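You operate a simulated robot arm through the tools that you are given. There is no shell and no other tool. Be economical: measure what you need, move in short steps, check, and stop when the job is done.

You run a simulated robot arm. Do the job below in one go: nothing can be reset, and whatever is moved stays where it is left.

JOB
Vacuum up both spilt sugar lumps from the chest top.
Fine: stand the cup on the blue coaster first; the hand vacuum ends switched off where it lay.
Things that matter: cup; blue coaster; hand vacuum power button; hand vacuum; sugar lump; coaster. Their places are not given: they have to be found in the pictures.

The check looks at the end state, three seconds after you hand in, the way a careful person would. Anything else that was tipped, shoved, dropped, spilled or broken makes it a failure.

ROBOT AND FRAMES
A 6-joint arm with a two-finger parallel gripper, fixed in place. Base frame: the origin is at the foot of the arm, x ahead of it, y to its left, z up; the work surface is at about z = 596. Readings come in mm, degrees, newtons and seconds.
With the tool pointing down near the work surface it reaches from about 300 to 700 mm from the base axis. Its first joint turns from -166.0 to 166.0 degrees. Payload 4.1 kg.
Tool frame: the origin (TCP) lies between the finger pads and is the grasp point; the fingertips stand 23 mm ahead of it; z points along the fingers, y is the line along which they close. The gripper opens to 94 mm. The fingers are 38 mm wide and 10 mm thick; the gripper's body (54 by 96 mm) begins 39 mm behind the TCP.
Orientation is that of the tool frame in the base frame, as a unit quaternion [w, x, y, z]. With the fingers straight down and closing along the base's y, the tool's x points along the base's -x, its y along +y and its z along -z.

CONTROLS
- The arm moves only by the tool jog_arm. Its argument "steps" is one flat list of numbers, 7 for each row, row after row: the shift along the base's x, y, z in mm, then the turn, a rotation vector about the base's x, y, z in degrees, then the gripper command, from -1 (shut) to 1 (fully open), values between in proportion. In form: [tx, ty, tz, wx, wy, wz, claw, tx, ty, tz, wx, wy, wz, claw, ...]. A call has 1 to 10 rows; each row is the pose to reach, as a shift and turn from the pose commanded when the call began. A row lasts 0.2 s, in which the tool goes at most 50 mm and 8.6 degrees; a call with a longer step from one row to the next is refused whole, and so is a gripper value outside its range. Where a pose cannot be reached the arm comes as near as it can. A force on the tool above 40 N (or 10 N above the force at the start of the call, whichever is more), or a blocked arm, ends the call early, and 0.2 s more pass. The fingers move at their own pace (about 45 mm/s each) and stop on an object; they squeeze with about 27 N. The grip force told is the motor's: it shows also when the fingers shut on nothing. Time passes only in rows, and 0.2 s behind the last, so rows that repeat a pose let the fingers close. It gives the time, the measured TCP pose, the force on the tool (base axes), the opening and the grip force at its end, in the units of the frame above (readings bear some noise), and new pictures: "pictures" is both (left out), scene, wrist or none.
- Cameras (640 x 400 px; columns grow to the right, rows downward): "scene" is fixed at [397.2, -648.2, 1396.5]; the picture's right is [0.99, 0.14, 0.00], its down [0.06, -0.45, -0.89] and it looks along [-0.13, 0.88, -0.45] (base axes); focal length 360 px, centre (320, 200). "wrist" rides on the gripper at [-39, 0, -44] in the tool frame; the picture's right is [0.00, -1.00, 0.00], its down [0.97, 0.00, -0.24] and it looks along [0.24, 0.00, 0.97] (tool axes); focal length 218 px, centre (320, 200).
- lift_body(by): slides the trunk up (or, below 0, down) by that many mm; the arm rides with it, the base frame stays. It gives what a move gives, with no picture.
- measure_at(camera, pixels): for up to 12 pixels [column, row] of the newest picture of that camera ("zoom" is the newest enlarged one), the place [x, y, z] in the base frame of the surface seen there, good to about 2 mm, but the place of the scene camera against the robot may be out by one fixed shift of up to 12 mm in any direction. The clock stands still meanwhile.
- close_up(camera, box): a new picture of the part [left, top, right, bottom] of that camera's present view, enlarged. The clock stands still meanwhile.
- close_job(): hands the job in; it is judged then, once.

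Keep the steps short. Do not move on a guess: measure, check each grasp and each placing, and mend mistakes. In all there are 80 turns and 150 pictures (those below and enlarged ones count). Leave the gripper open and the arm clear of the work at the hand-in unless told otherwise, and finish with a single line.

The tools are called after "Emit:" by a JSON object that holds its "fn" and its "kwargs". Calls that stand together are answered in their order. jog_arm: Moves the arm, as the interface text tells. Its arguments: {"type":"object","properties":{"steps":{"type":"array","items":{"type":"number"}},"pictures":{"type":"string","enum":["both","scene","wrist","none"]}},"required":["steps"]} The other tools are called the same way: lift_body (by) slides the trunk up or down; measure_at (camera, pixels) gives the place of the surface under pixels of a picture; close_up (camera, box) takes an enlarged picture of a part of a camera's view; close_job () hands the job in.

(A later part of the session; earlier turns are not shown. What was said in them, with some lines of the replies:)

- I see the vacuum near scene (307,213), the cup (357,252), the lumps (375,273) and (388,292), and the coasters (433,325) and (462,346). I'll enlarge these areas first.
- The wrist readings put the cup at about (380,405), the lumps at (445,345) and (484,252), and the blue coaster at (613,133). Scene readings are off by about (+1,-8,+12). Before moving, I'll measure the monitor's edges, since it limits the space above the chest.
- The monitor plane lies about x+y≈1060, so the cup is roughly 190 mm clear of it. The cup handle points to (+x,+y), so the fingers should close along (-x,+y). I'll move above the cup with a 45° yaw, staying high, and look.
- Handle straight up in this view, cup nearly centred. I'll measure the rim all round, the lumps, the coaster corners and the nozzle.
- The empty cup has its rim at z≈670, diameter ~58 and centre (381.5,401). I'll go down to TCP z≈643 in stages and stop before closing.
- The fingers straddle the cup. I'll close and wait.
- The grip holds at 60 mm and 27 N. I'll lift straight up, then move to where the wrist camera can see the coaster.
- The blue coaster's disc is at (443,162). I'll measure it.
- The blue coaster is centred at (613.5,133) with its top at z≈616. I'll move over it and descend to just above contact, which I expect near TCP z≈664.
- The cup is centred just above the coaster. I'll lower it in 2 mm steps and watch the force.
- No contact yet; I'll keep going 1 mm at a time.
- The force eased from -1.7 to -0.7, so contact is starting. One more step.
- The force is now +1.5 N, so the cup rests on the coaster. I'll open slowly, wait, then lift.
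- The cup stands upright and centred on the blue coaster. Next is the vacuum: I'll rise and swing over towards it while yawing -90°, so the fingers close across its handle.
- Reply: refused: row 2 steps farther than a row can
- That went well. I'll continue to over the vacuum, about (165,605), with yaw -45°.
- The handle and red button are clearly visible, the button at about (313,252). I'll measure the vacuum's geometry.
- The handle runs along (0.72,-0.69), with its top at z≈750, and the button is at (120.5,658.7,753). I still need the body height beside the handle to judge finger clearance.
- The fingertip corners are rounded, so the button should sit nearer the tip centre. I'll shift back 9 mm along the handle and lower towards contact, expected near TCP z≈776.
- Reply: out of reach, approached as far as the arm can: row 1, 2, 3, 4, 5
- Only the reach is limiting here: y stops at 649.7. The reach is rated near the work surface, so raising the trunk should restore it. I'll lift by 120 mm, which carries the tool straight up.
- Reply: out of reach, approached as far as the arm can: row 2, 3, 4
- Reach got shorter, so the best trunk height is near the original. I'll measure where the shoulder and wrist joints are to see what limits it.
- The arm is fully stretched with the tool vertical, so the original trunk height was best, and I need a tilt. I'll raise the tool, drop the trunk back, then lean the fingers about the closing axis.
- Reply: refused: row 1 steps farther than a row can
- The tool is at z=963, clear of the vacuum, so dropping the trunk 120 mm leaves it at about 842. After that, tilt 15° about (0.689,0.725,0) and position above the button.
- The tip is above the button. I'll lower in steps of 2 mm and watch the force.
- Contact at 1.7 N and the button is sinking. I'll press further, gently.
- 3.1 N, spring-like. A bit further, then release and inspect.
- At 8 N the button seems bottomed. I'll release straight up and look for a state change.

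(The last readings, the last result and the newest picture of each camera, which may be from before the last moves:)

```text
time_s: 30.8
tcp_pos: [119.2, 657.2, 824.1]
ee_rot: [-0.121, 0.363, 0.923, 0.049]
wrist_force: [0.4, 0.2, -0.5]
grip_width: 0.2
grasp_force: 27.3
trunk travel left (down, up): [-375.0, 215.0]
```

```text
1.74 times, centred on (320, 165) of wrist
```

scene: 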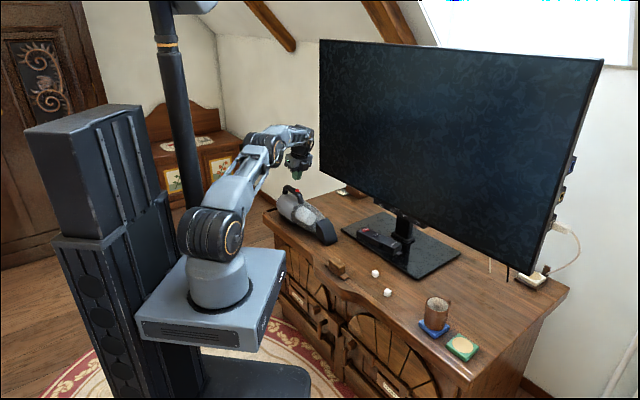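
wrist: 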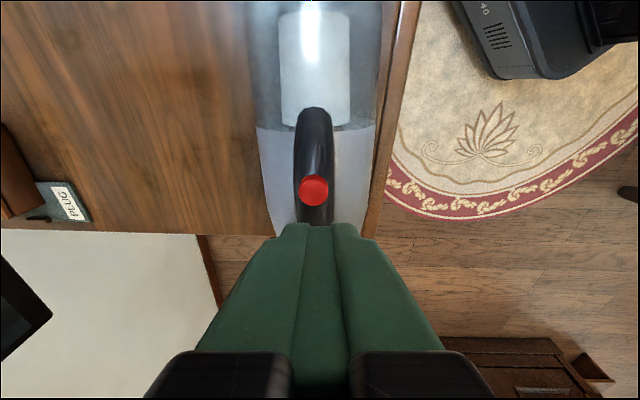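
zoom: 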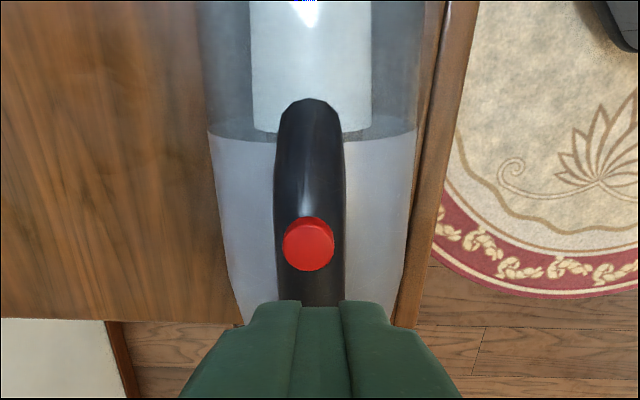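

I see no indicator, so I'll find out at the first lump. Next I grip the handle behind the button: tilt 10° more (25° total), open, and come down astride the handle at about (95,683,742). I'll stop halfway to check.

Emit:
{"fn": "jog_arm", "kwargs": {"steps": [-10, 10, 0, 3.4, 3.6, 0, 1, -24.2, 25.8, 0, 6.9, 7.25, 0, 1, -24.2, 25.8, 0, 6.9, 7.25, 0, 1, -24.2, 25.8, 0, 6.9, 7.25, 0, 1, -24.2, 25.8, -25, 6.9, 7.25, 0, 1, -24.2, 25.8, -45, 6.9, 7.25, 0, 1, -24.2, 25.8, -45, 6.9, 7.25, 0, 1]}}

Emit:
{"fn": "close_up", "kwargs": {"camera": "scene", "box": [265, 155, 335, 215]}}

```text
time_s: 32.4
tcp_pos: [96.5, 683.0, 779.5]
ee_rot: [-0.201, 0.358, 0.908, 0.081]
wrist_force: [0.1, -0.3, -0.8]
grip_width: 94.1
grasp_force: 0.0
trunk travel left (down, up): [-375.0, 215.0]
```

scene: 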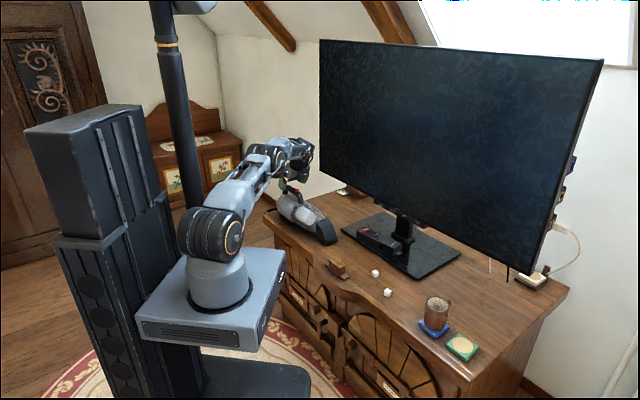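
wrist: 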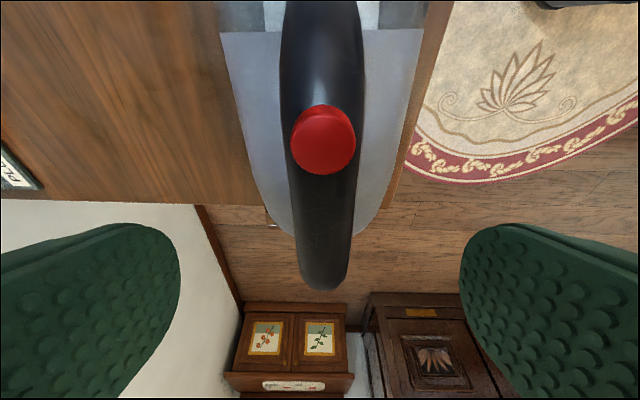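

```text
6.67 times, centred on (300, 185) of scene
```

zoom: 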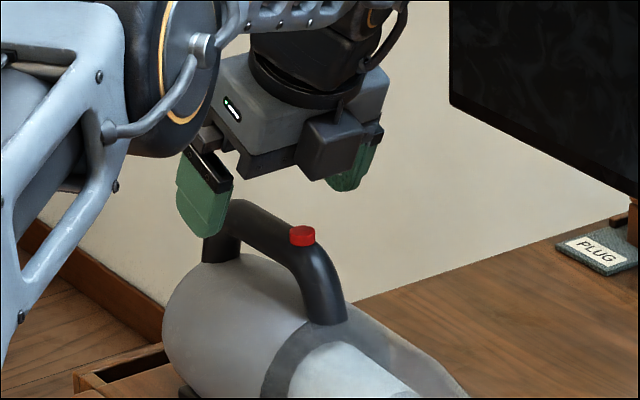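

The handle is centred between the fingers (col ~322) and straight. I'll go down the remaining 37 mm without closing.

Emit:
{"fn": "jog_arm", "kwargs": {"steps": [-1, 0.5, -15, 0, 0, 0, 1, -1, 0.5, -28, 0, 0, 0, 1, -1, 0.5, -37.5, 0, 0, 0, 1, -1, 0.5, -37.5, 0, 0, 0, 1]}}

Emit:
{"fn": "close_up", "kwargs": {"camera": "scene", "box": [265, 165, 335, 225]}}

```text
time_s: 33.4
tcp_pos: [96.2, 684.3, 741.1]
ee_rot: [-0.201, 0.359, 0.908, 0.082]
wrist_force: [0.3, -0.3, 0.0]
grip_width: 93.9
grasp_force: 0.0
trunk travel left (down, up): [-375.0, 215.0]
```

scene: 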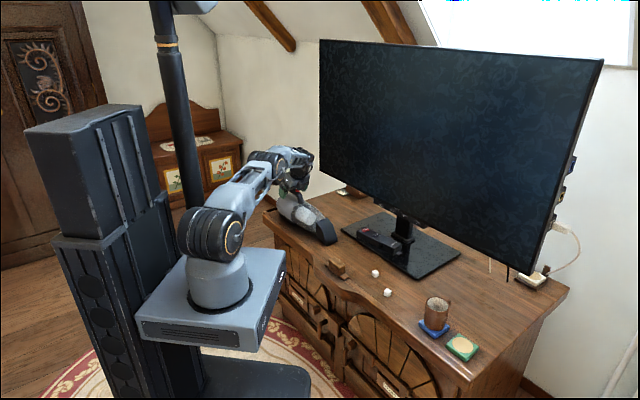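
wrist: 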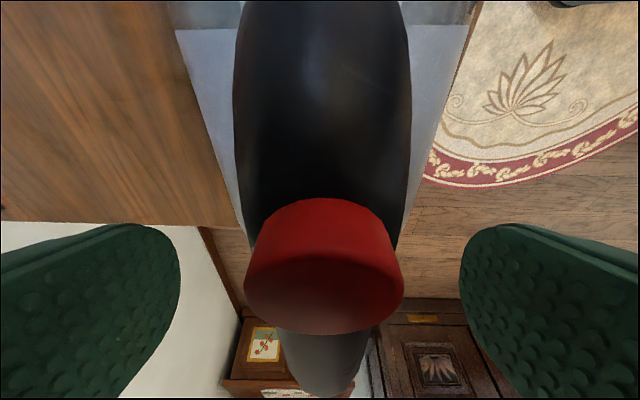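

```text
6.67 times, centred on (300, 195) of scene
```

zoom: 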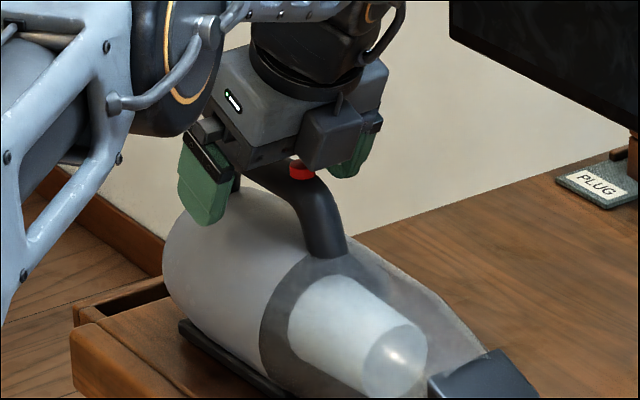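

No contact and the button is clear. I'll close on the handle.

Emit:
{"fn": "jog_arm", "kwargs": {"steps": [0, 0, 0, 0, 0, 0, 0.3, 0, 0, 0, 0, 0, 0, -0.2, 0, 0, 0, 0, 0, 0, -0.6, 0, 0, 0, 0, 0, 0, -1, 0, 0, 0, 0, 0, 0, -1, 0, 0, 0, 0, 0, 0, -1]}}

Emit:
{"fn": "close_up", "kwargs": {"camera": "scene", "box": [265, 165, 350, 250]}}

Emit:
{"fn": "measure_at", "kwargs": {"camera": "scene", "pixels": [[327, 244], [334, 239], [323, 243], [316, 232], [327, 225], [318, 227], [333, 233], [330, 243]]}}

```text
time_s: 34.8
tcp_pos: [95.0, 684.8, 741.8]
ee_rot: [-0.201, 0.358, 0.908, 0.081]
wrist_force: [-0.2, 0.8, 0.1]
grip_width: 24.8
grasp_force: 27.1
trunk travel left (down, up): [-375.0, 215.0]
```

scene: 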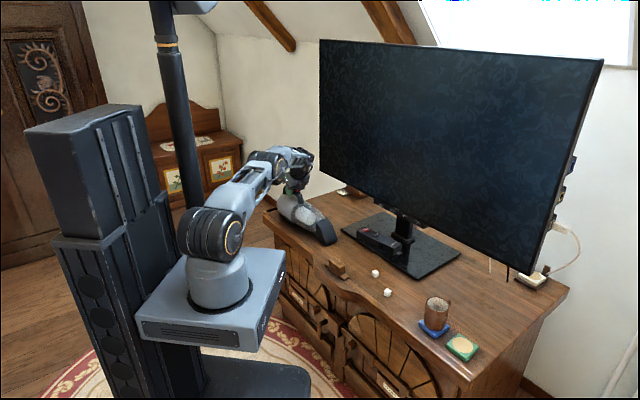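
wrist: 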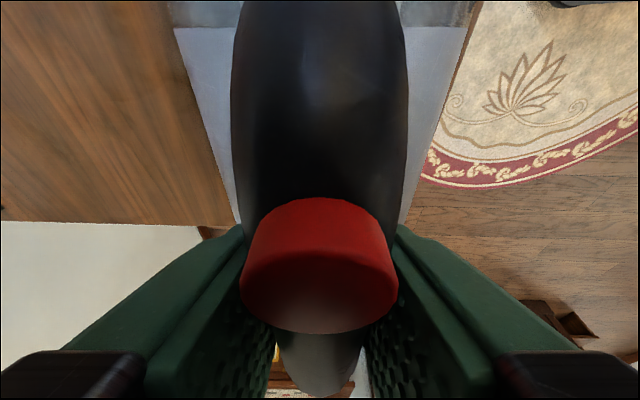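

```text
4.71 times, centred on (308, 208) of scene
```

zoom: 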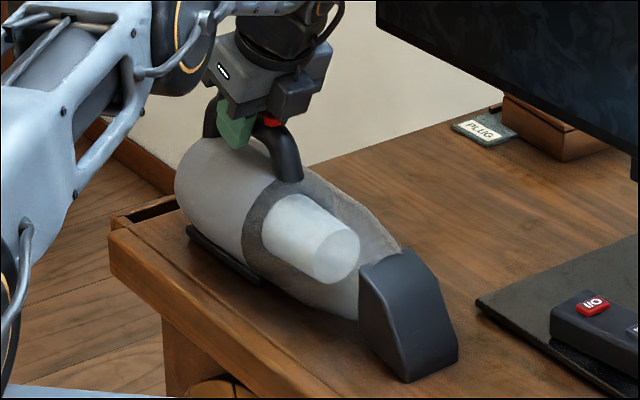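

```text
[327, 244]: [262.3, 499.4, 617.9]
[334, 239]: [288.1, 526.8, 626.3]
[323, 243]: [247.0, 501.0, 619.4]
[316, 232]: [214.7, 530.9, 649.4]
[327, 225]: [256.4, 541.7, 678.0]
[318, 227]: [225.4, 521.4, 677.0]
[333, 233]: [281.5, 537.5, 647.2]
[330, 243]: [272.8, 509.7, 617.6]
```

Gripped at 24.8 mm and 27 N, with the vacuum unmoved. I'll test-lift 20 mm and check for sag or slip.

Emit:
{"fn": "jog_arm", "kwargs": {"steps": [0, 0, 3, 0, 0, 0, -1, 0, 0, 8, 0, 0, 0, -1, 0, 0, 15, 0, 0, 0, -1, 0, 0, 22, 0, 0, 0, -1, 0, 0, 22, 0, 0, 0, -1]}}

Emit:
{"fn": "close_up", "kwargs": {"camera": "scene", "box": [265, 165, 350, 250]}}

```text
time_s: 36.0
tcp_pos: [97.0, 684.1, 763.6]
ee_rot: [-0.201, 0.358, 0.909, 0.08]
wrist_force: [0.1, 0.6, -10.6]
grip_width: 24.7
grasp_force: 27.6
trunk travel left (down, up): [-375.0, 215.0]
```

scene: 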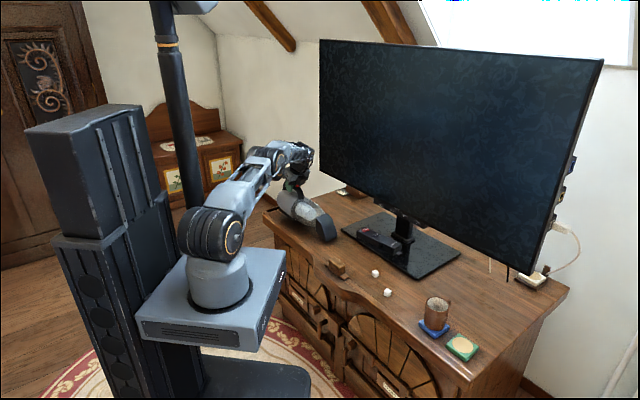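
wrist: 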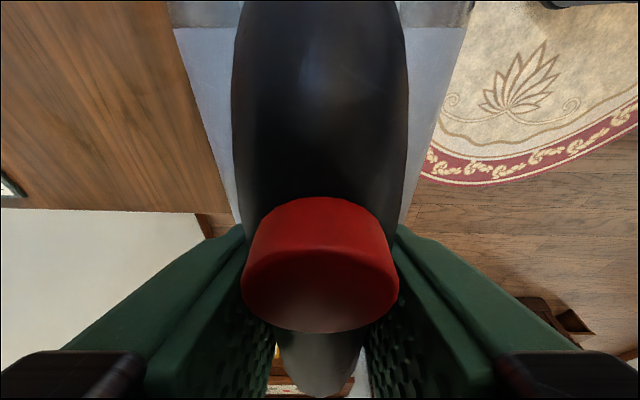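

```text
4.71 times, centred on (308, 208) of scene
```

zoom: 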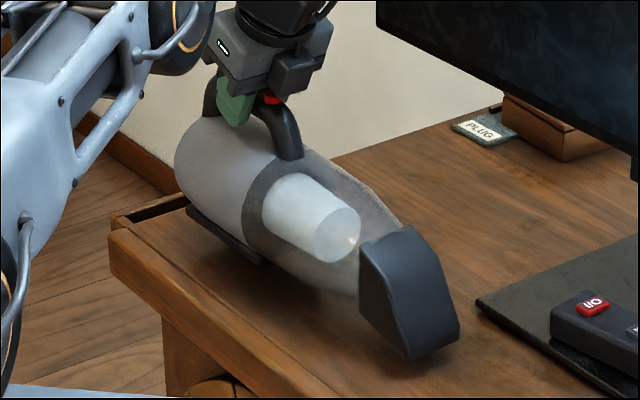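

The vacuum lifts level; it weighs about 1.07 kg. Its nozzle tip is about 245 mm ahead of the TCP along f. I'll raise it 45 mm more and carry it so the nozzle hovers short of lump 1 at (447,344), then look at the mouth.

Emit:
{"fn": "jog_arm", "kwargs": {"steps": [0, 0, 25, 0, 0, 0, -1, 0, 0, 48, 0, 0, 0, -1, 20, -20, 48, 0, 0, 0, -1, 42, -43, 48, 0, 0, 0, -1, 66, -68, 48, 0, 0, 0, -1, 90, -93, 48, 0, 0, 0, -1, 114, -118, 48, 0, 0, 0, -1, 135, -139, 48, 0, 0, 0, -1, 150, -155, 48, 0, 0, 0, -1, 150, -155, 48, 0, 0, 0, -1]}}

Emit:
{"fn": "close_up", "kwargs": {"camera": "scene", "box": [290, 180, 410, 310]}}

```text
time_s: 38.2
tcp_pos: [247.2, 528.2, 810.4]
ee_rot: [-0.2, 0.358, 0.908, 0.081]
wrist_force: [0.6, 0.7, -10.8]
grip_width: 24.9
grasp_force: 27.3
trunk travel left (down, up): [-375.0, 215.0]
```

scene: 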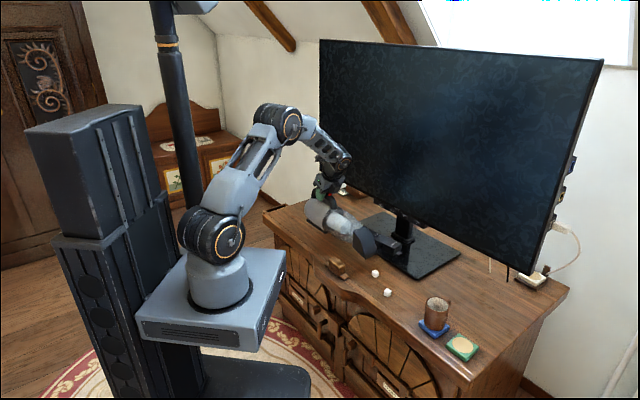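
wrist: 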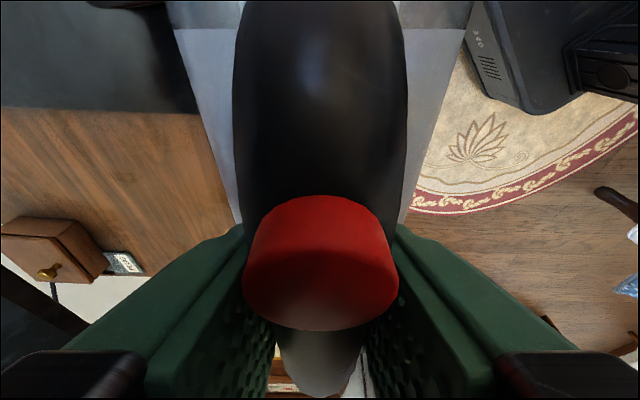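

```text
3.08 times, centred on (350, 245) of scene
```

zoom: 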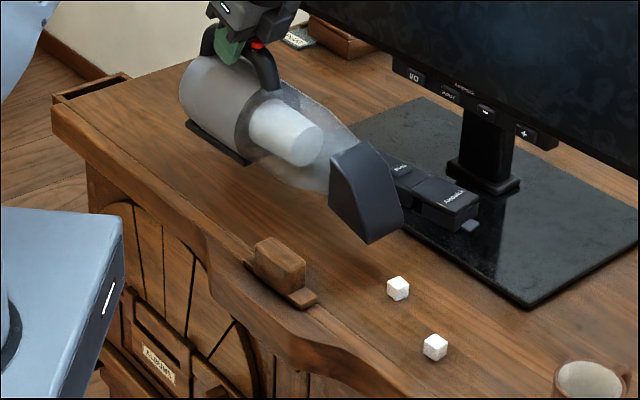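

Carried cleanly. I'll look closely at the nozzle and measure its tip.

Emit:
{"fn": "close_up", "kwargs": {"camera": "scene", "box": [345, 215, 395, 285]}}

Emit:
{"fn": "measure_at", "kwargs": {"camera": "scene", "pixels": [[366, 257], [376, 250], [371, 255], [355, 240], [362, 252], [368, 240], [375, 273], [388, 292]]}}

```text
5.71 times, centred on (370, 250) of scene
```

zoom: 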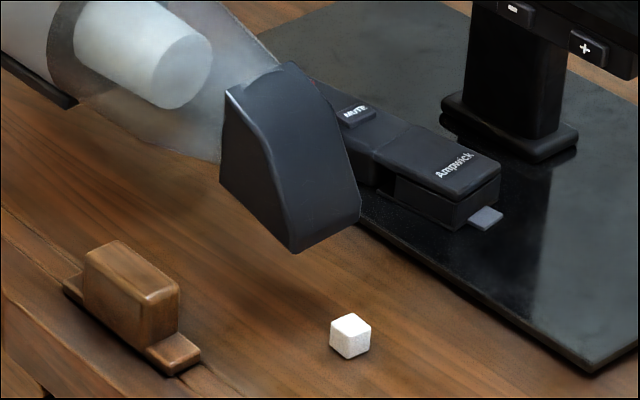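

```text
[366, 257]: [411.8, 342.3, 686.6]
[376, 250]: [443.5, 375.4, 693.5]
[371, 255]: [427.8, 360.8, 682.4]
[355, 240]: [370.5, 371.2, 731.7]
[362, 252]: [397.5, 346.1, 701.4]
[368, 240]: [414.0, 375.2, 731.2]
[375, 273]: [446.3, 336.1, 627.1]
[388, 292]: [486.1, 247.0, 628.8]
```

The tip is about (180,-160,-140) from the TCP. I'll move the underside of the nozzle over lump 1 and lower to about 12 mm above the lump top, then check.

Emit:
{"fn": "jog_arm", "kwargs": {"steps": [10, -12, 0, 0, 0, 0, -1, 21, -24, 0, 0, 0, 0, -1, 31, -35, 0, 0, 0, 0, -1, 31, -35, -15, 0, 0, 0, -1, 31, -35, -30, 0, 0, 0, -1, 31, -35, -40, 0, 0, 0, -1, 31, -35, -40, 0, 0, 0, -1], "pictures": "scene"}}

Emit:
{"fn": "close_up", "kwargs": {"camera": "scene", "box": [340, 220, 410, 310]}}

```text
time_s: 39.8
tcp_pos: [278.1, 494.6, 770.1]
ee_rot: [-0.2, 0.358, 0.908, 0.08]
wrist_force: [-0.4, -0.3, -10.5]
grip_width: 25.0
grasp_force: 26.9
trunk travel left (down, up): [-375.0, 215.0]
```

scene: 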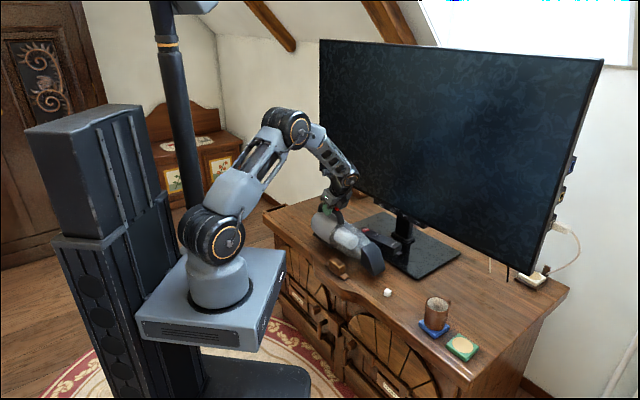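

```text
4.44 times, centred on (375, 265) of scene
```

zoom: 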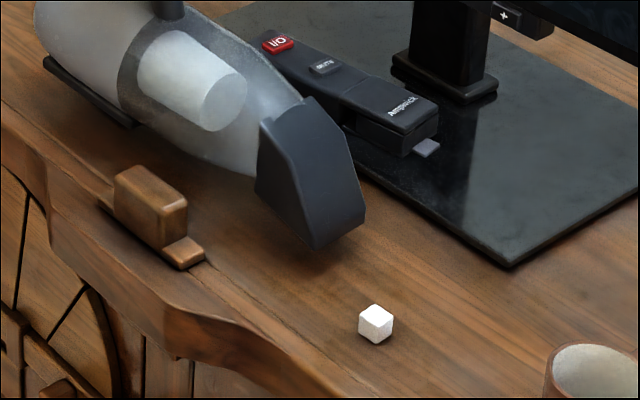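

Lump 1 (scene (375,273)) is covered by the nozzle or already gone. I'll lower a little more for certainty, then back up to look.

Emit:
{"fn": "jog_arm", "kwargs": {"steps": [0, 0, -5, 0, 0, 0, -1, 0, 0, -9, 0, 0, 0, -1, 0, 0, -9, 0, 0, 0, -1, 0, 0, 20, 0, 0, 0, -1, 0, 0, 50, 0, 0, 0, -1, 0, 0, 75, 0, 0, 0, -1, 0, 0, 75, 0, 0, 0, -1], "pictures": "scene"}}

Emit:
{"fn": "close_up", "kwargs": {"camera": "scene", "box": [320, 200, 420, 310]}}

```text
time_s: 41.4
tcp_pos: [277.3, 495.6, 847.8]
ee_rot: [-0.201, 0.359, 0.908, 0.08]
wrist_force: [-1.2, 0.2, -10.1]
grip_width: 24.8
grasp_force: 27.1
trunk travel left (down, up): [-375.0, 215.0]
```

scene: 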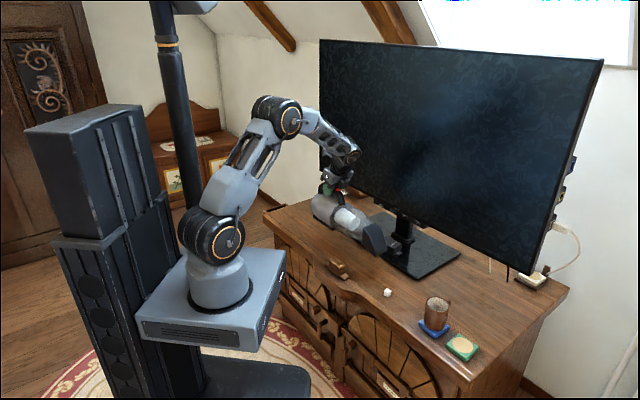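

```text
3.64 times, centred on (370, 255) of scene
```

zoom: 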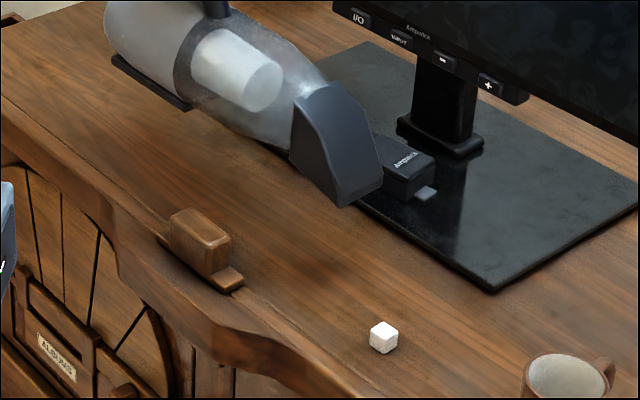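

Lump 1 is gone, so the vacuum is on. For lump 2 at (484,255) I'll yaw -15° to keep the body clear of the wooden block, move TCP to (361,444) while high, and check clearance before lowering.

Emit:
{"fn": "jog_arm", "kwargs": {"steps": [20, -12, 0, 0, 0, -4, -1, 42, -26, 0, 0, 0, -8, -1, 64, -40, 0, 0, 0, -12, -1, 83.6, -52, 0, 0, 0, -15, -1, 83.6, -52, -25, 0, 0, -15, -1, 83.6, -52, -50, 0, 0, -15, -1, 83.6, -52, -50, 0, 0, -15, -1], "pictures": "scene"}}

Emit:
{"fn": "close_up", "kwargs": {"camera": "scene", "box": [320, 200, 450, 330]}}

```text
time_s: 43.0
tcp_pos: [360.0, 442.7, 796.0]
ee_rot: [-0.189, 0.474, 0.854, 0.107]
wrist_force: [0.5, 0.4, -10.4]
grip_width: 24.7
grasp_force: 26.7
trunk travel left (down, up): [-375.0, 215.0]
```

scene: 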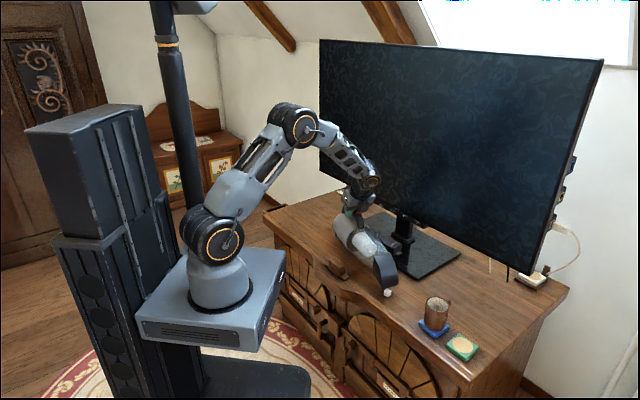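

```text
3.08 times, centred on (385, 265) of scene
```

zoom: 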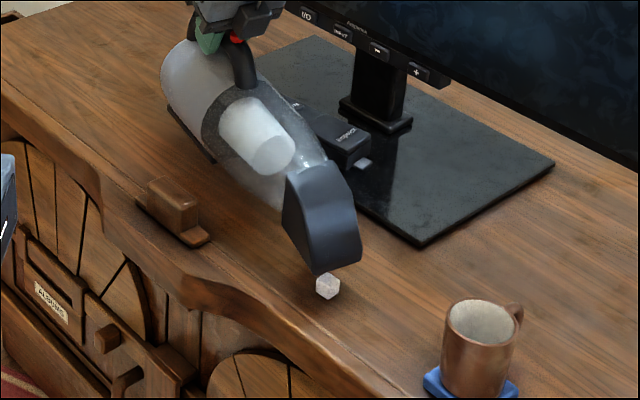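

The body is clear of the wooden block and the stand. I'll lower 35 mm over lump 2, then rise and check.

Emit:
{"fn": "jog_arm", "kwargs": {"steps": [0, 0, -15, 0, 0, 0, -1, 0, 0, -26, 0, 0, 0, -1, 0, 0, -35, 0, 0, 0, -1, 0, 0, -35, 0, 0, 0, -1, 0, 0, -10, 0, 0, 0, -1, 0, 0, 20, 0, 0, 0, -1, 0, 0, 50, 0, 0, 0, -1, 0, 0, 50, 0, 0, 0, -1], "pictures": "scene"}}

Emit:
{"fn": "close_up", "kwargs": {"camera": "scene", "box": [320, 190, 480, 350]}}

```text
time_s: 44.8
tcp_pos: [360.6, 443.6, 845.9]
ee_rot: [-0.189, 0.473, 0.854, 0.106]
wrist_force: [0.6, 0.1, -10.7]
grip_width: 24.7
grasp_force: 26.8
trunk travel left (down, up): [-375.0, 215.0]
```

scene: 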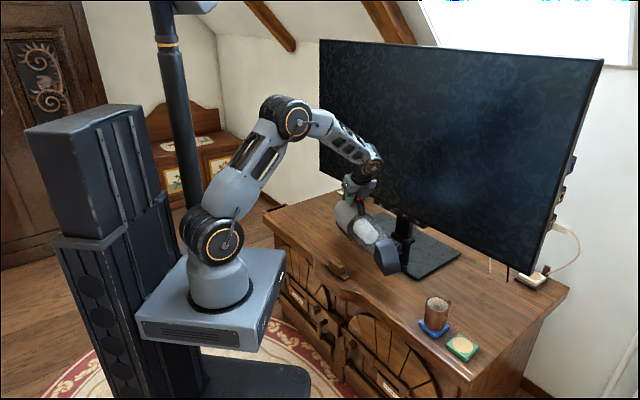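

```text
2.50 times, centred on (400, 270) of scene
```

zoom: 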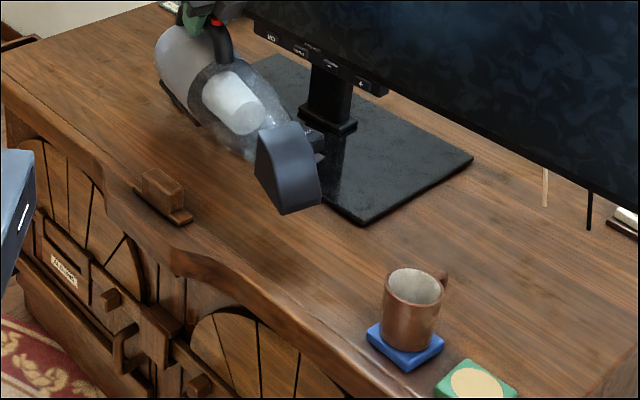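

Both lumps are gone. The net commanded shift since the grip is (+264.6,-242,+105) and -15° yaw, so I'll retrace it, hovering about 48 mm above the original spot.

Emit:
{"fn": "jog_arm", "kwargs": {"steps": [-20, 13, 0, 0, 0, 4, -1, -45, 30, 0, 0, 0, 8, -1, -75, 53, 0, 0, 0, 12, -1, -105, 80, 0, 0, 0, 15, -1, -135, 111, -10, 0, 0, 15, -1, -165, 142, -20, 0, 0, 15, -1, -195, 172, -35, 0, 0, 15, -1, -222, 199, -50, 0, 0, 15, -1, -246, 223, -57, 0, 0, 15, -1, -264.6, 242, -57, 0, 0, 15, -1], "pictures": "none"}}

Emit:
{"fn": "jog_arm", "kwargs": {"steps": [0, 0, -15, 0, 0, 0, -1, 0, 0, -28, 0, 0, 0, -1, 0, 0, -38, 0, 0, 0, -1, 0, 0, -42, 0, 0, 0, -1, 0, 0, -42, 0, 0, 0, -1]}}

Emit:
{"fn": "close_up", "kwargs": {"camera": "scene", "box": [265, 165, 350, 250]}}

```text
time_s: 47.0
tcp_pos: [95.5, 683.8, 788.4]
ee_rot: [-0.201, 0.358, 0.909, 0.079]
wrist_force: [0.4, -0.2, -10.2]
grip_width: 25.0
grasp_force: 26.5
trunk travel left (down, up): [-375.0, 215.0]
```

```text
time_s: 48.2
tcp_pos: [95.2, 684.6, 748.2]
ee_rot: [-0.201, 0.357, 0.909, 0.08]
wrist_force: [-0.6, 3.1, -5.1]
grip_width: 24.7
grasp_force: 27.0
trunk travel left (down, up): [-375.0, 215.0]
```

scene: 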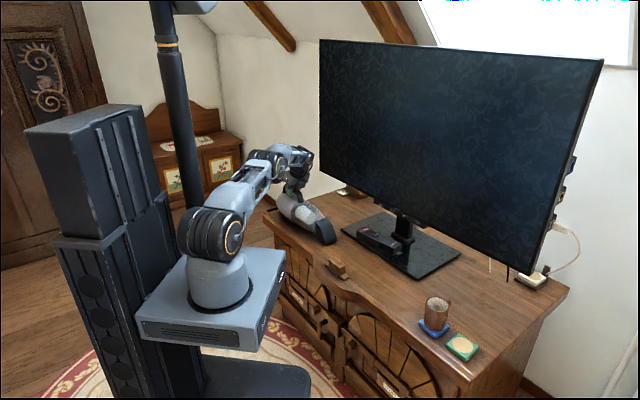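
wrist: 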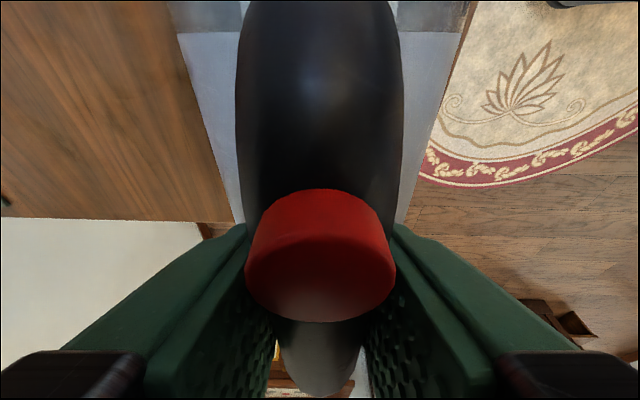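

```text
4.71 times, centred on (308, 208) of scene
```

zoom: 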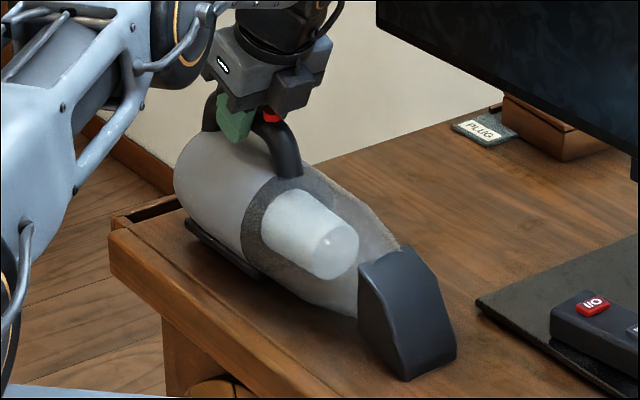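

The nozzle touches first: the nose sagged about 1.4° in the grip, leaving TCP 6 mm high. I'll rise slightly, pitch the nose up 1.5°, and settle down gently.

Emit:
{"fn": "jog_arm", "kwargs": {"steps": [0, 0, 4, 0, 0, 0, -1, 0, 0, 4, -1.03, -1.09, 0, -1, 0, 0, 0, -1.03, -1.09, 0, -1, 0, 0, -3, -1.03, -1.09, 0, -1, 0, 0, -3, -1.03, -1.09, 0, -1], "pictures": "none"}}

```text
time_s: 49.4
tcp_pos: [96.0, 684.5, 743.4]
ee_rot: [-0.189, 0.359, 0.911, 0.074]
wrist_force: [0.4, -1.2, -10.2]
grip_width: 25.0
grasp_force: 26.7
trunk travel left (down, up): [-375.0, 215.0]
```

It hangs free at z=743.4. I'll lower 1 mm at a time.

Emit:
{"fn": "jog_arm", "kwargs": {"steps": [0, 0, -1, 0, 0, 0, -1, 0, 0, -2, 0, 0, 0, -1, 0, 0, -2, 0, 0, 0, -1], "pictures": "scene"}}

Emit:
{"fn": "close_up", "kwargs": {"camera": "scene", "box": [265, 165, 350, 250]}}

Emit:
{"fn": "measure_at", "kwargs": {"camera": "scene", "pixels": [[327, 244], [334, 239], [323, 243], [316, 232], [327, 225], [318, 227], [333, 233], [330, 243]]}}

```text
time_s: 50.2
tcp_pos: [95.7, 684.7, 741.6]
ee_rot: [-0.188, 0.359, 0.911, 0.076]
wrist_force: [0.8, -0.1, -9.2]
grip_width: 24.8
grasp_force: 26.8
trunk travel left (down, up): [-375.0, 215.0]
```

scene: 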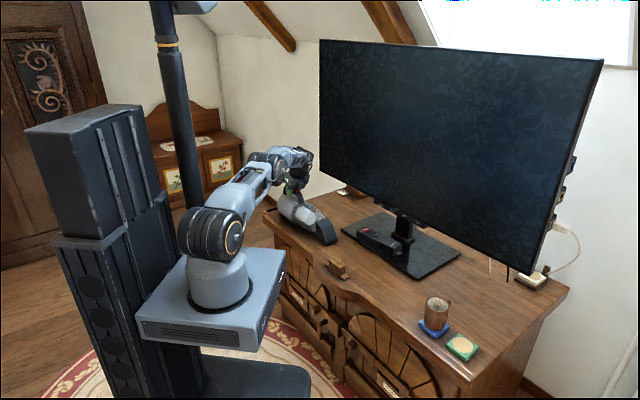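

```text
4.71 times, centred on (308, 208) of scene
```

zoom: 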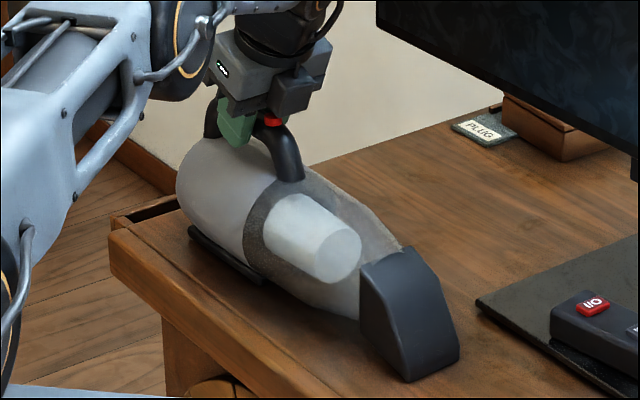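

```text
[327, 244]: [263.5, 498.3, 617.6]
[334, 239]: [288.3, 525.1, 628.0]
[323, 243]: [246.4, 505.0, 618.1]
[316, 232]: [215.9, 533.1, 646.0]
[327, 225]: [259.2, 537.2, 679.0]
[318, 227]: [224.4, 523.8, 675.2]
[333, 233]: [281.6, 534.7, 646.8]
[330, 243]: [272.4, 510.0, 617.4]
```

The image matches the original to about 1 mm. I'll settle the last bit until the weight comes off.

Emit:
{"fn": "jog_arm", "kwargs": {"steps": [-0.5, 0.5, -1, 0, 0, 0, -1, -0.5, 0.5, -2, 0, 0, 0, -1, -0.5, 0.5, -2, 0, 0, 0, -1], "pictures": "none"}}

```text
time_s: 51.0
tcp_pos: [98.8, 686.2, 742.0]
ee_rot: [-0.19, 0.359, 0.911, 0.078]
wrist_force: [4.4, -2.2, 4.1]
grip_width: 25.2
grasp_force: 27.4
trunk travel left (down, up): [-375.0, 215.0]
```

Now fully supported, with slight side load. I'll ease up 1 mm and re-check the place before opening.

Emit:
{"fn": "jog_arm", "kwargs": {"steps": [-0.5, 0, 1, 0, 0, 0, -1, -0.5, 0, 1, 0, 0, 0, -1], "pictures": "scene"}}

Emit:
{"fn": "close_up", "kwargs": {"camera": "scene", "box": [265, 165, 350, 250]}}

```text
time_s: 51.6
tcp_pos: [95.4, 684.7, 741.3]
ee_rot: [-0.189, 0.359, 0.911, 0.077]
wrist_force: [5.7, 1.1, 5.0]
grip_width: 24.7
grasp_force: 27.0
trunk travel left (down, up): [-375.0, 215.0]
```

scene: 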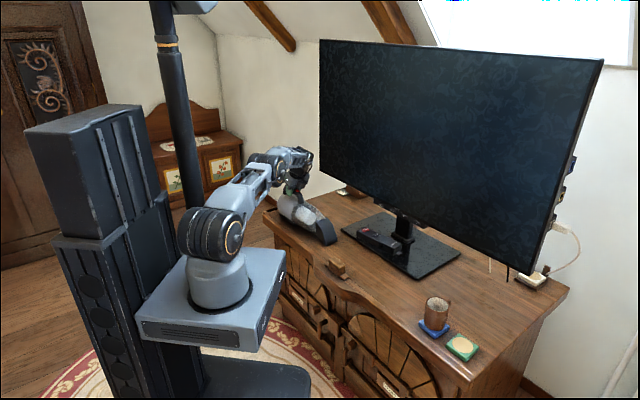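

```text
4.71 times, centred on (308, 208) of scene
```

zoom: 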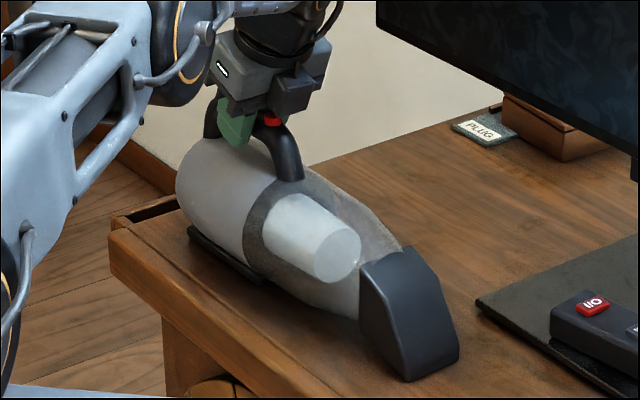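

The vacuum is in place (nozzle at zoom (460,360), as before). I'll open, wait, and rise straight up.

Emit:
{"fn": "jog_arm", "kwargs": {"steps": [0, 0, 0, 0, 0, 0, -0.3, 0, 0, 0, 0, 0, 0, 0.2, 0, 0, 0, 0, 0, 0, 0.7, 0, 0, 0, 0, 0, 0, 1, 0, 0, 0, 0, 0, 0, 1, 0, 0, 25, 0, 0, 0, 1, 0, 0, 55, 0, 0, 0, 1, 0, 0, 85, 0, 0, 0, 1, 0, 0, 85, 0, 0, 0, 1]}}

Emit:
{"fn": "close_up", "kwargs": {"camera": "scene", "box": [265, 165, 350, 250]}}

Emit:
{"fn": "measure_at", "kwargs": {"camera": "scene", "pixels": [[327, 244], [334, 239], [323, 243], [298, 190], [292, 188], [287, 187]]}}

```text
time_s: 53.6
tcp_pos: [95.2, 685.5, 824.7]
ee_rot: [-0.189, 0.359, 0.911, 0.077]
wrist_force: [0.2, 0.1, 0.4]
grip_width: 93.7
grasp_force: 0.2
trunk travel left (down, up): [-375.0, 215.0]
```

scene: 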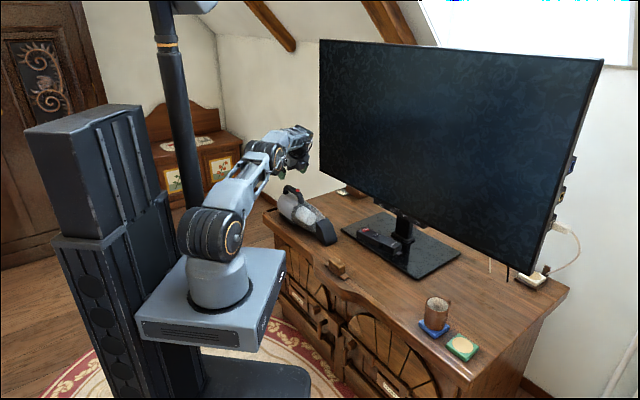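
wrist: 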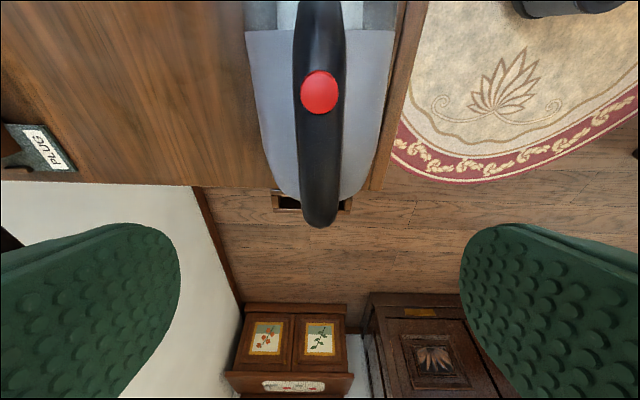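

```text
4.71 times, centred on (308, 208) of scene
```

zoom: 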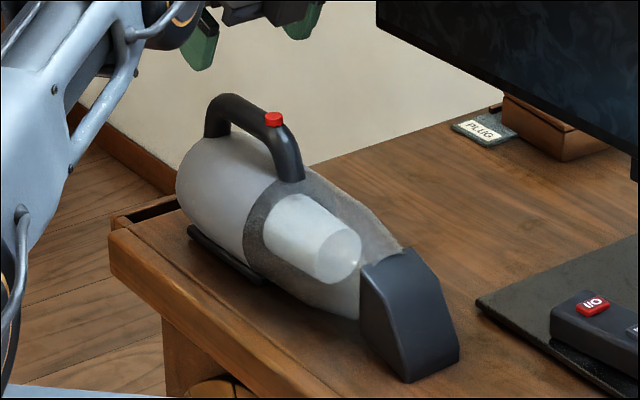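

```text
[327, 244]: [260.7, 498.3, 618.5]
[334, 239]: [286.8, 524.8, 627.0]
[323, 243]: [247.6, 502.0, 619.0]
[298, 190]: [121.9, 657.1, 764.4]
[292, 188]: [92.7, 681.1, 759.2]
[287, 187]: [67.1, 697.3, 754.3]
```

The vacuum is back where it lay (readings agree within 2 mm) and stands stable. To switch it off, I'll close the fingers, return to the 15° tilt and hover over the button.

Emit:
{"fn": "jog_arm", "kwargs": {"steps": [13, -14, 0, -2.9, -3.1, 0, -1, 25.8, -27.5, 0, -5.86, -6.16, 0, -1, 25.8, -27.5, 0, -5.86, -6.16, 0, -1, 25.8, -27.5, 0, -5.86, -6.16, 0, -1, 25.8, -27.5, 0, -5.86, -6.16, 0, -1, 25.8, -27.5, -15, -5.86, -6.16, 0, -1, 25.8, -27.5, -28, -5.86, -6.16, 0, -1, 25.8, -27.5, -35, -5.86, -6.16, 0, -1, 25.8, -27.5, -35, -5.86, -6.16, 0, -1], "pictures": "wrist"}}

Emit:
{"fn": "close_up", "kwargs": {"camera": "scene", "box": [275, 165, 325, 205]}}

```text
time_s: 55.6
tcp_pos: [121.8, 658.2, 791.3]
ee_rot: [-0.121, 0.363, 0.922, 0.048]
wrist_force: [0.1, 0.6, 0.1]
grip_width: 0.0
grasp_force: 26.6
trunk travel left (down, up): [-375.0, 215.0]
```

wrist: 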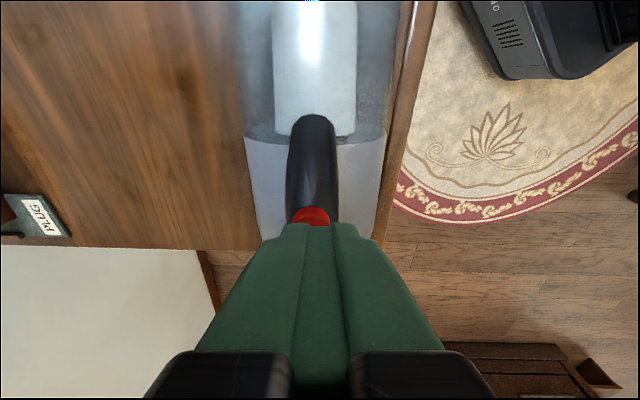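

```text
10.00 times, centred on (300, 185) of scene
```

zoom: 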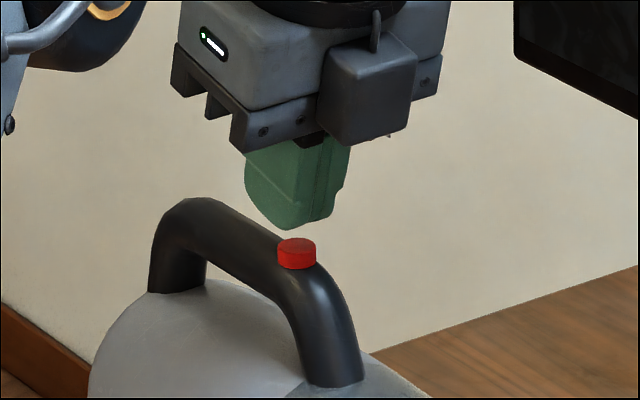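

The button is about 2 mm to the left (col 311), so I'll correct and lower in small steps, as in the first press.

Emit:
{"fn": "jog_arm", "kwargs": {"steps": [1.3, 1.4, -4, 0, 0, 0, -1, 1.3, 1.4, -8, 0, 0, 0, -1, 1.3, 1.4, -11, 0, 0, 0, -1, 1.3, 1.4, -13, 0, 0, 0, -1, 1.3, 1.4, -13, 0, 0, 0, -1], "pictures": "none"}}

Emit:
{"fn": "close_up", "kwargs": {"camera": "scene", "box": [285, 170, 315, 200]}}

```text
time_s: 56.8
tcp_pos: [122.3, 659.2, 779.5]
ee_rot: [-0.121, 0.364, 0.922, 0.049]
wrist_force: [0.8, -0.5, 1.5]
grip_width: 0.2
grasp_force: 27.4
trunk travel left (down, up): [-375.0, 215.0]
```

```text
13.33 times, centred on (300, 185) of scene
```

zoom: 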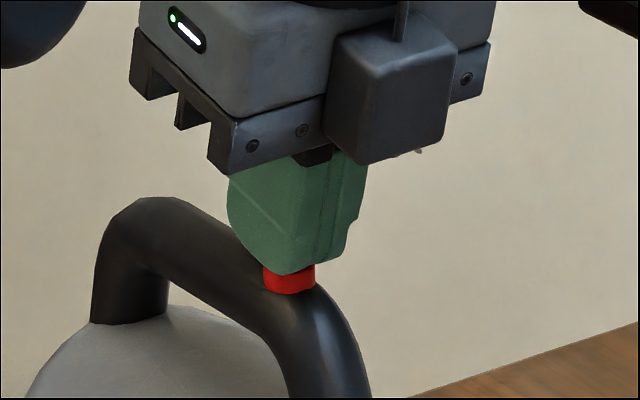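

Contact has just begun at 1.5 N. I'll press on in 1 mm steps to about 8 N, as before.

Emit:
{"fn": "jog_arm", "kwargs": {"steps": [0, 0, -1, 0, 0, 0, -1, 0, 0, -2, 0, 0, 0, -1, 0, 0, -3, 0, 0, 0, -1, 0, 0, -4, 0, 0, 0, -1, 0, 0, -4, 0, 0, 0, -1], "pictures": "none"}}

Emit:
{"fn": "close_up", "kwargs": {"camera": "scene", "box": [285, 170, 315, 200]}}

```text
time_s: 58.0
tcp_pos: [123.0, 658.9, 776.1]
ee_rot: [-0.121, 0.363, 0.922, 0.05]
wrist_force: [0.5, 1.1, 5.8]
grip_width: 0.3
grasp_force: 27.0
trunk travel left (down, up): [-375.0, 215.0]
```

```text
13.33 times, centred on (300, 185) of scene
```

zoom: 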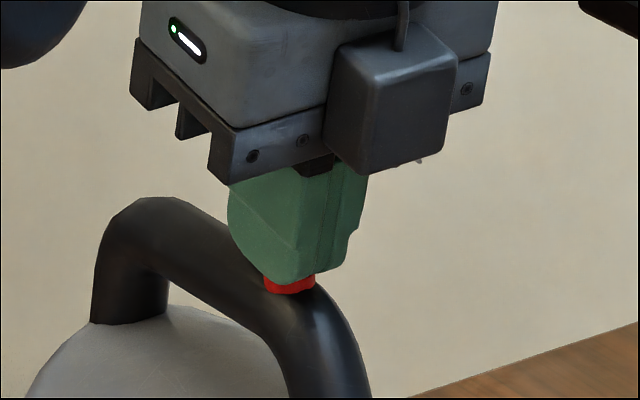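

5.8 N, slightly short of the first press. One more 1.5 mm without releasing, then retreat up.

Emit:
{"fn": "jog_arm", "kwargs": {"steps": [0, 0, -1, 0, 0, 0, -1, 0, 0, -1.5, 0, 0, 0, -1, 0, 0, -1.5, 0, 0, 0, -1], "pictures": "none"}}

Emit:
{"fn": "close_up", "kwargs": {"camera": "scene", "box": [285, 170, 315, 200]}}

```text
time_s: 58.8
tcp_pos: [122.7, 657.1, 773.8]
ee_rot: [-0.121, 0.363, 0.922, 0.05]
wrist_force: [1.4, 2.3, 9.5]
grip_width: 0.0
grasp_force: 26.8
trunk travel left (down, up): [-375.0, 215.0]
```

```text
13.33 times, centred on (300, 185) of scene
```

zoom: 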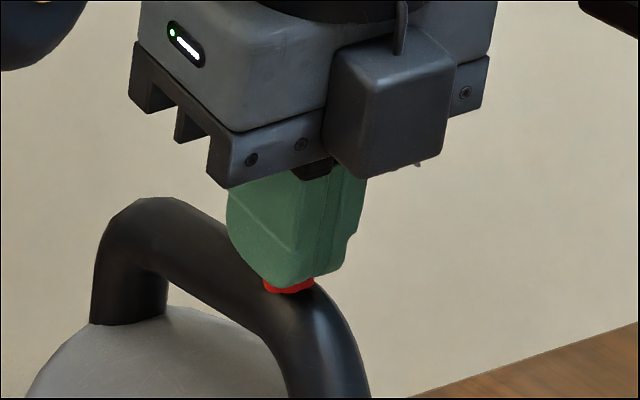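

9.5 N and deeper than the first press, so it should have toggled off. I'll release straight up, back away from the vacuum, straighten and open.

Emit:
{"fn": "jog_arm", "kwargs": {"steps": [0, 0, 5, 0, 0, 0, -1, 0, 0, 30, 0, 0, 0, -1, 0, 0, 70, 0, 0, 0, -1, 10, -15, 105, -5, -5.3, 0, 0, 20, -35, 140, -10.3, -10.9, 0, 1, 25, -65, 165, -10.3, -10.9, 0, 1, 30, -100, 185, -10.3, -10.9, 0, 1, 35, -135, 200, -10.3, -10.9, 0, 1, 35, -135, 200, -10.3, -10.9, 0, 1]}}

Emit:
{"fn": "close_up", "kwargs": {"camera": "scene", "box": [265, 165, 350, 250]}}

Emit:
{"fn": "close_up", "kwargs": {"camera": "scene", "box": [320, 190, 500, 370]}}

Emit:
{"fn": "measure_at", "kwargs": {"camera": "scene", "pixels": [[327, 244], [334, 239], [323, 243], [298, 190], [292, 188], [287, 187]]}}

```text
time_s: 60.8
tcp_pos: [157.6, 522.6, 975.3]
ee_rot: [0.0, 0.367, 0.93, 0.0]
wrist_force: [0.0, -0.3, -0.2]
grip_width: 94.0
grasp_force: 0.0
trunk travel left (down, up): [-375.0, 215.0]
```

scene: 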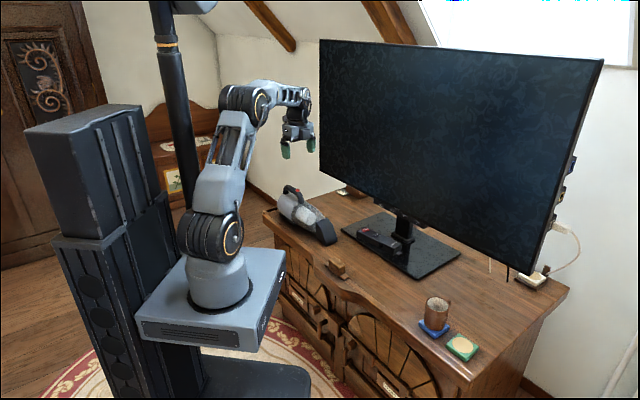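
wrist: 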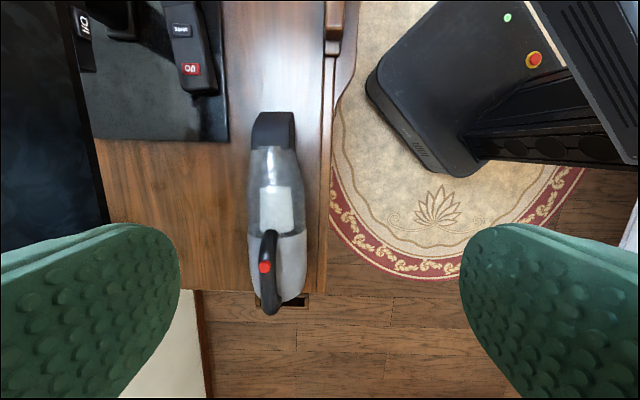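

```text
4.71 times, centred on (308, 208) of scene
```

zoom: 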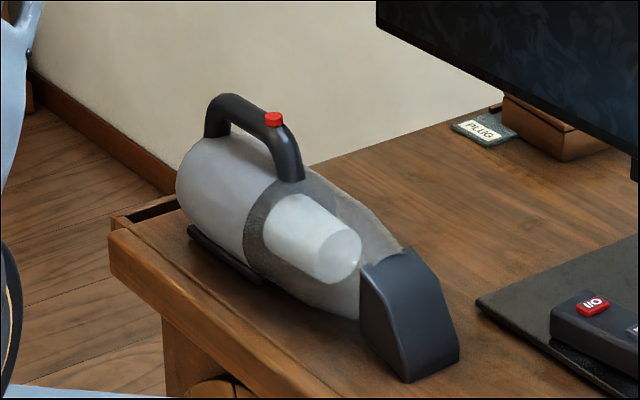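

```text
2.22 times, centred on (410, 280) of scene
```

zoom: 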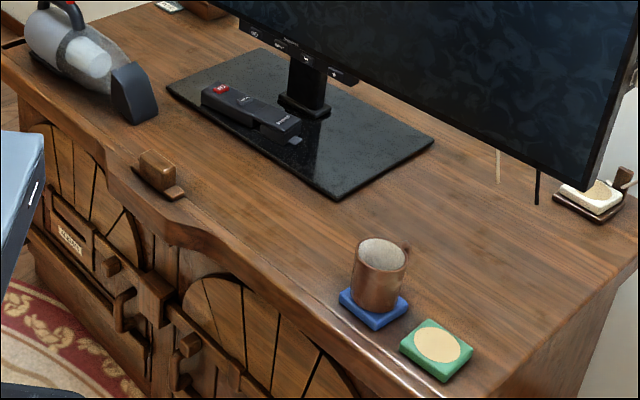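

```text
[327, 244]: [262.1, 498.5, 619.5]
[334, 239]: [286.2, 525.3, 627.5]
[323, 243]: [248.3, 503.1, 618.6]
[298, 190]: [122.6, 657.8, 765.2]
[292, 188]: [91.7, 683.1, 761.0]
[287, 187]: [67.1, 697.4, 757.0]
```

Everything checks out in the pictures: both lumps are gone, the cup is on the blue coaster, the vacuum is back within about 2 mm, and the arm is clear with the gripper open. I'll hand in.

Emit:
{"fn": "close_job", "kwargs": {}}

```text
The job is handed in.
```

Both sugar lumps are vacuumed up, the cup stands on the blue coaster, and the hand vacuum is back where it lay; I pressed its button a second time to switch it off, but it has no light to confirm that.
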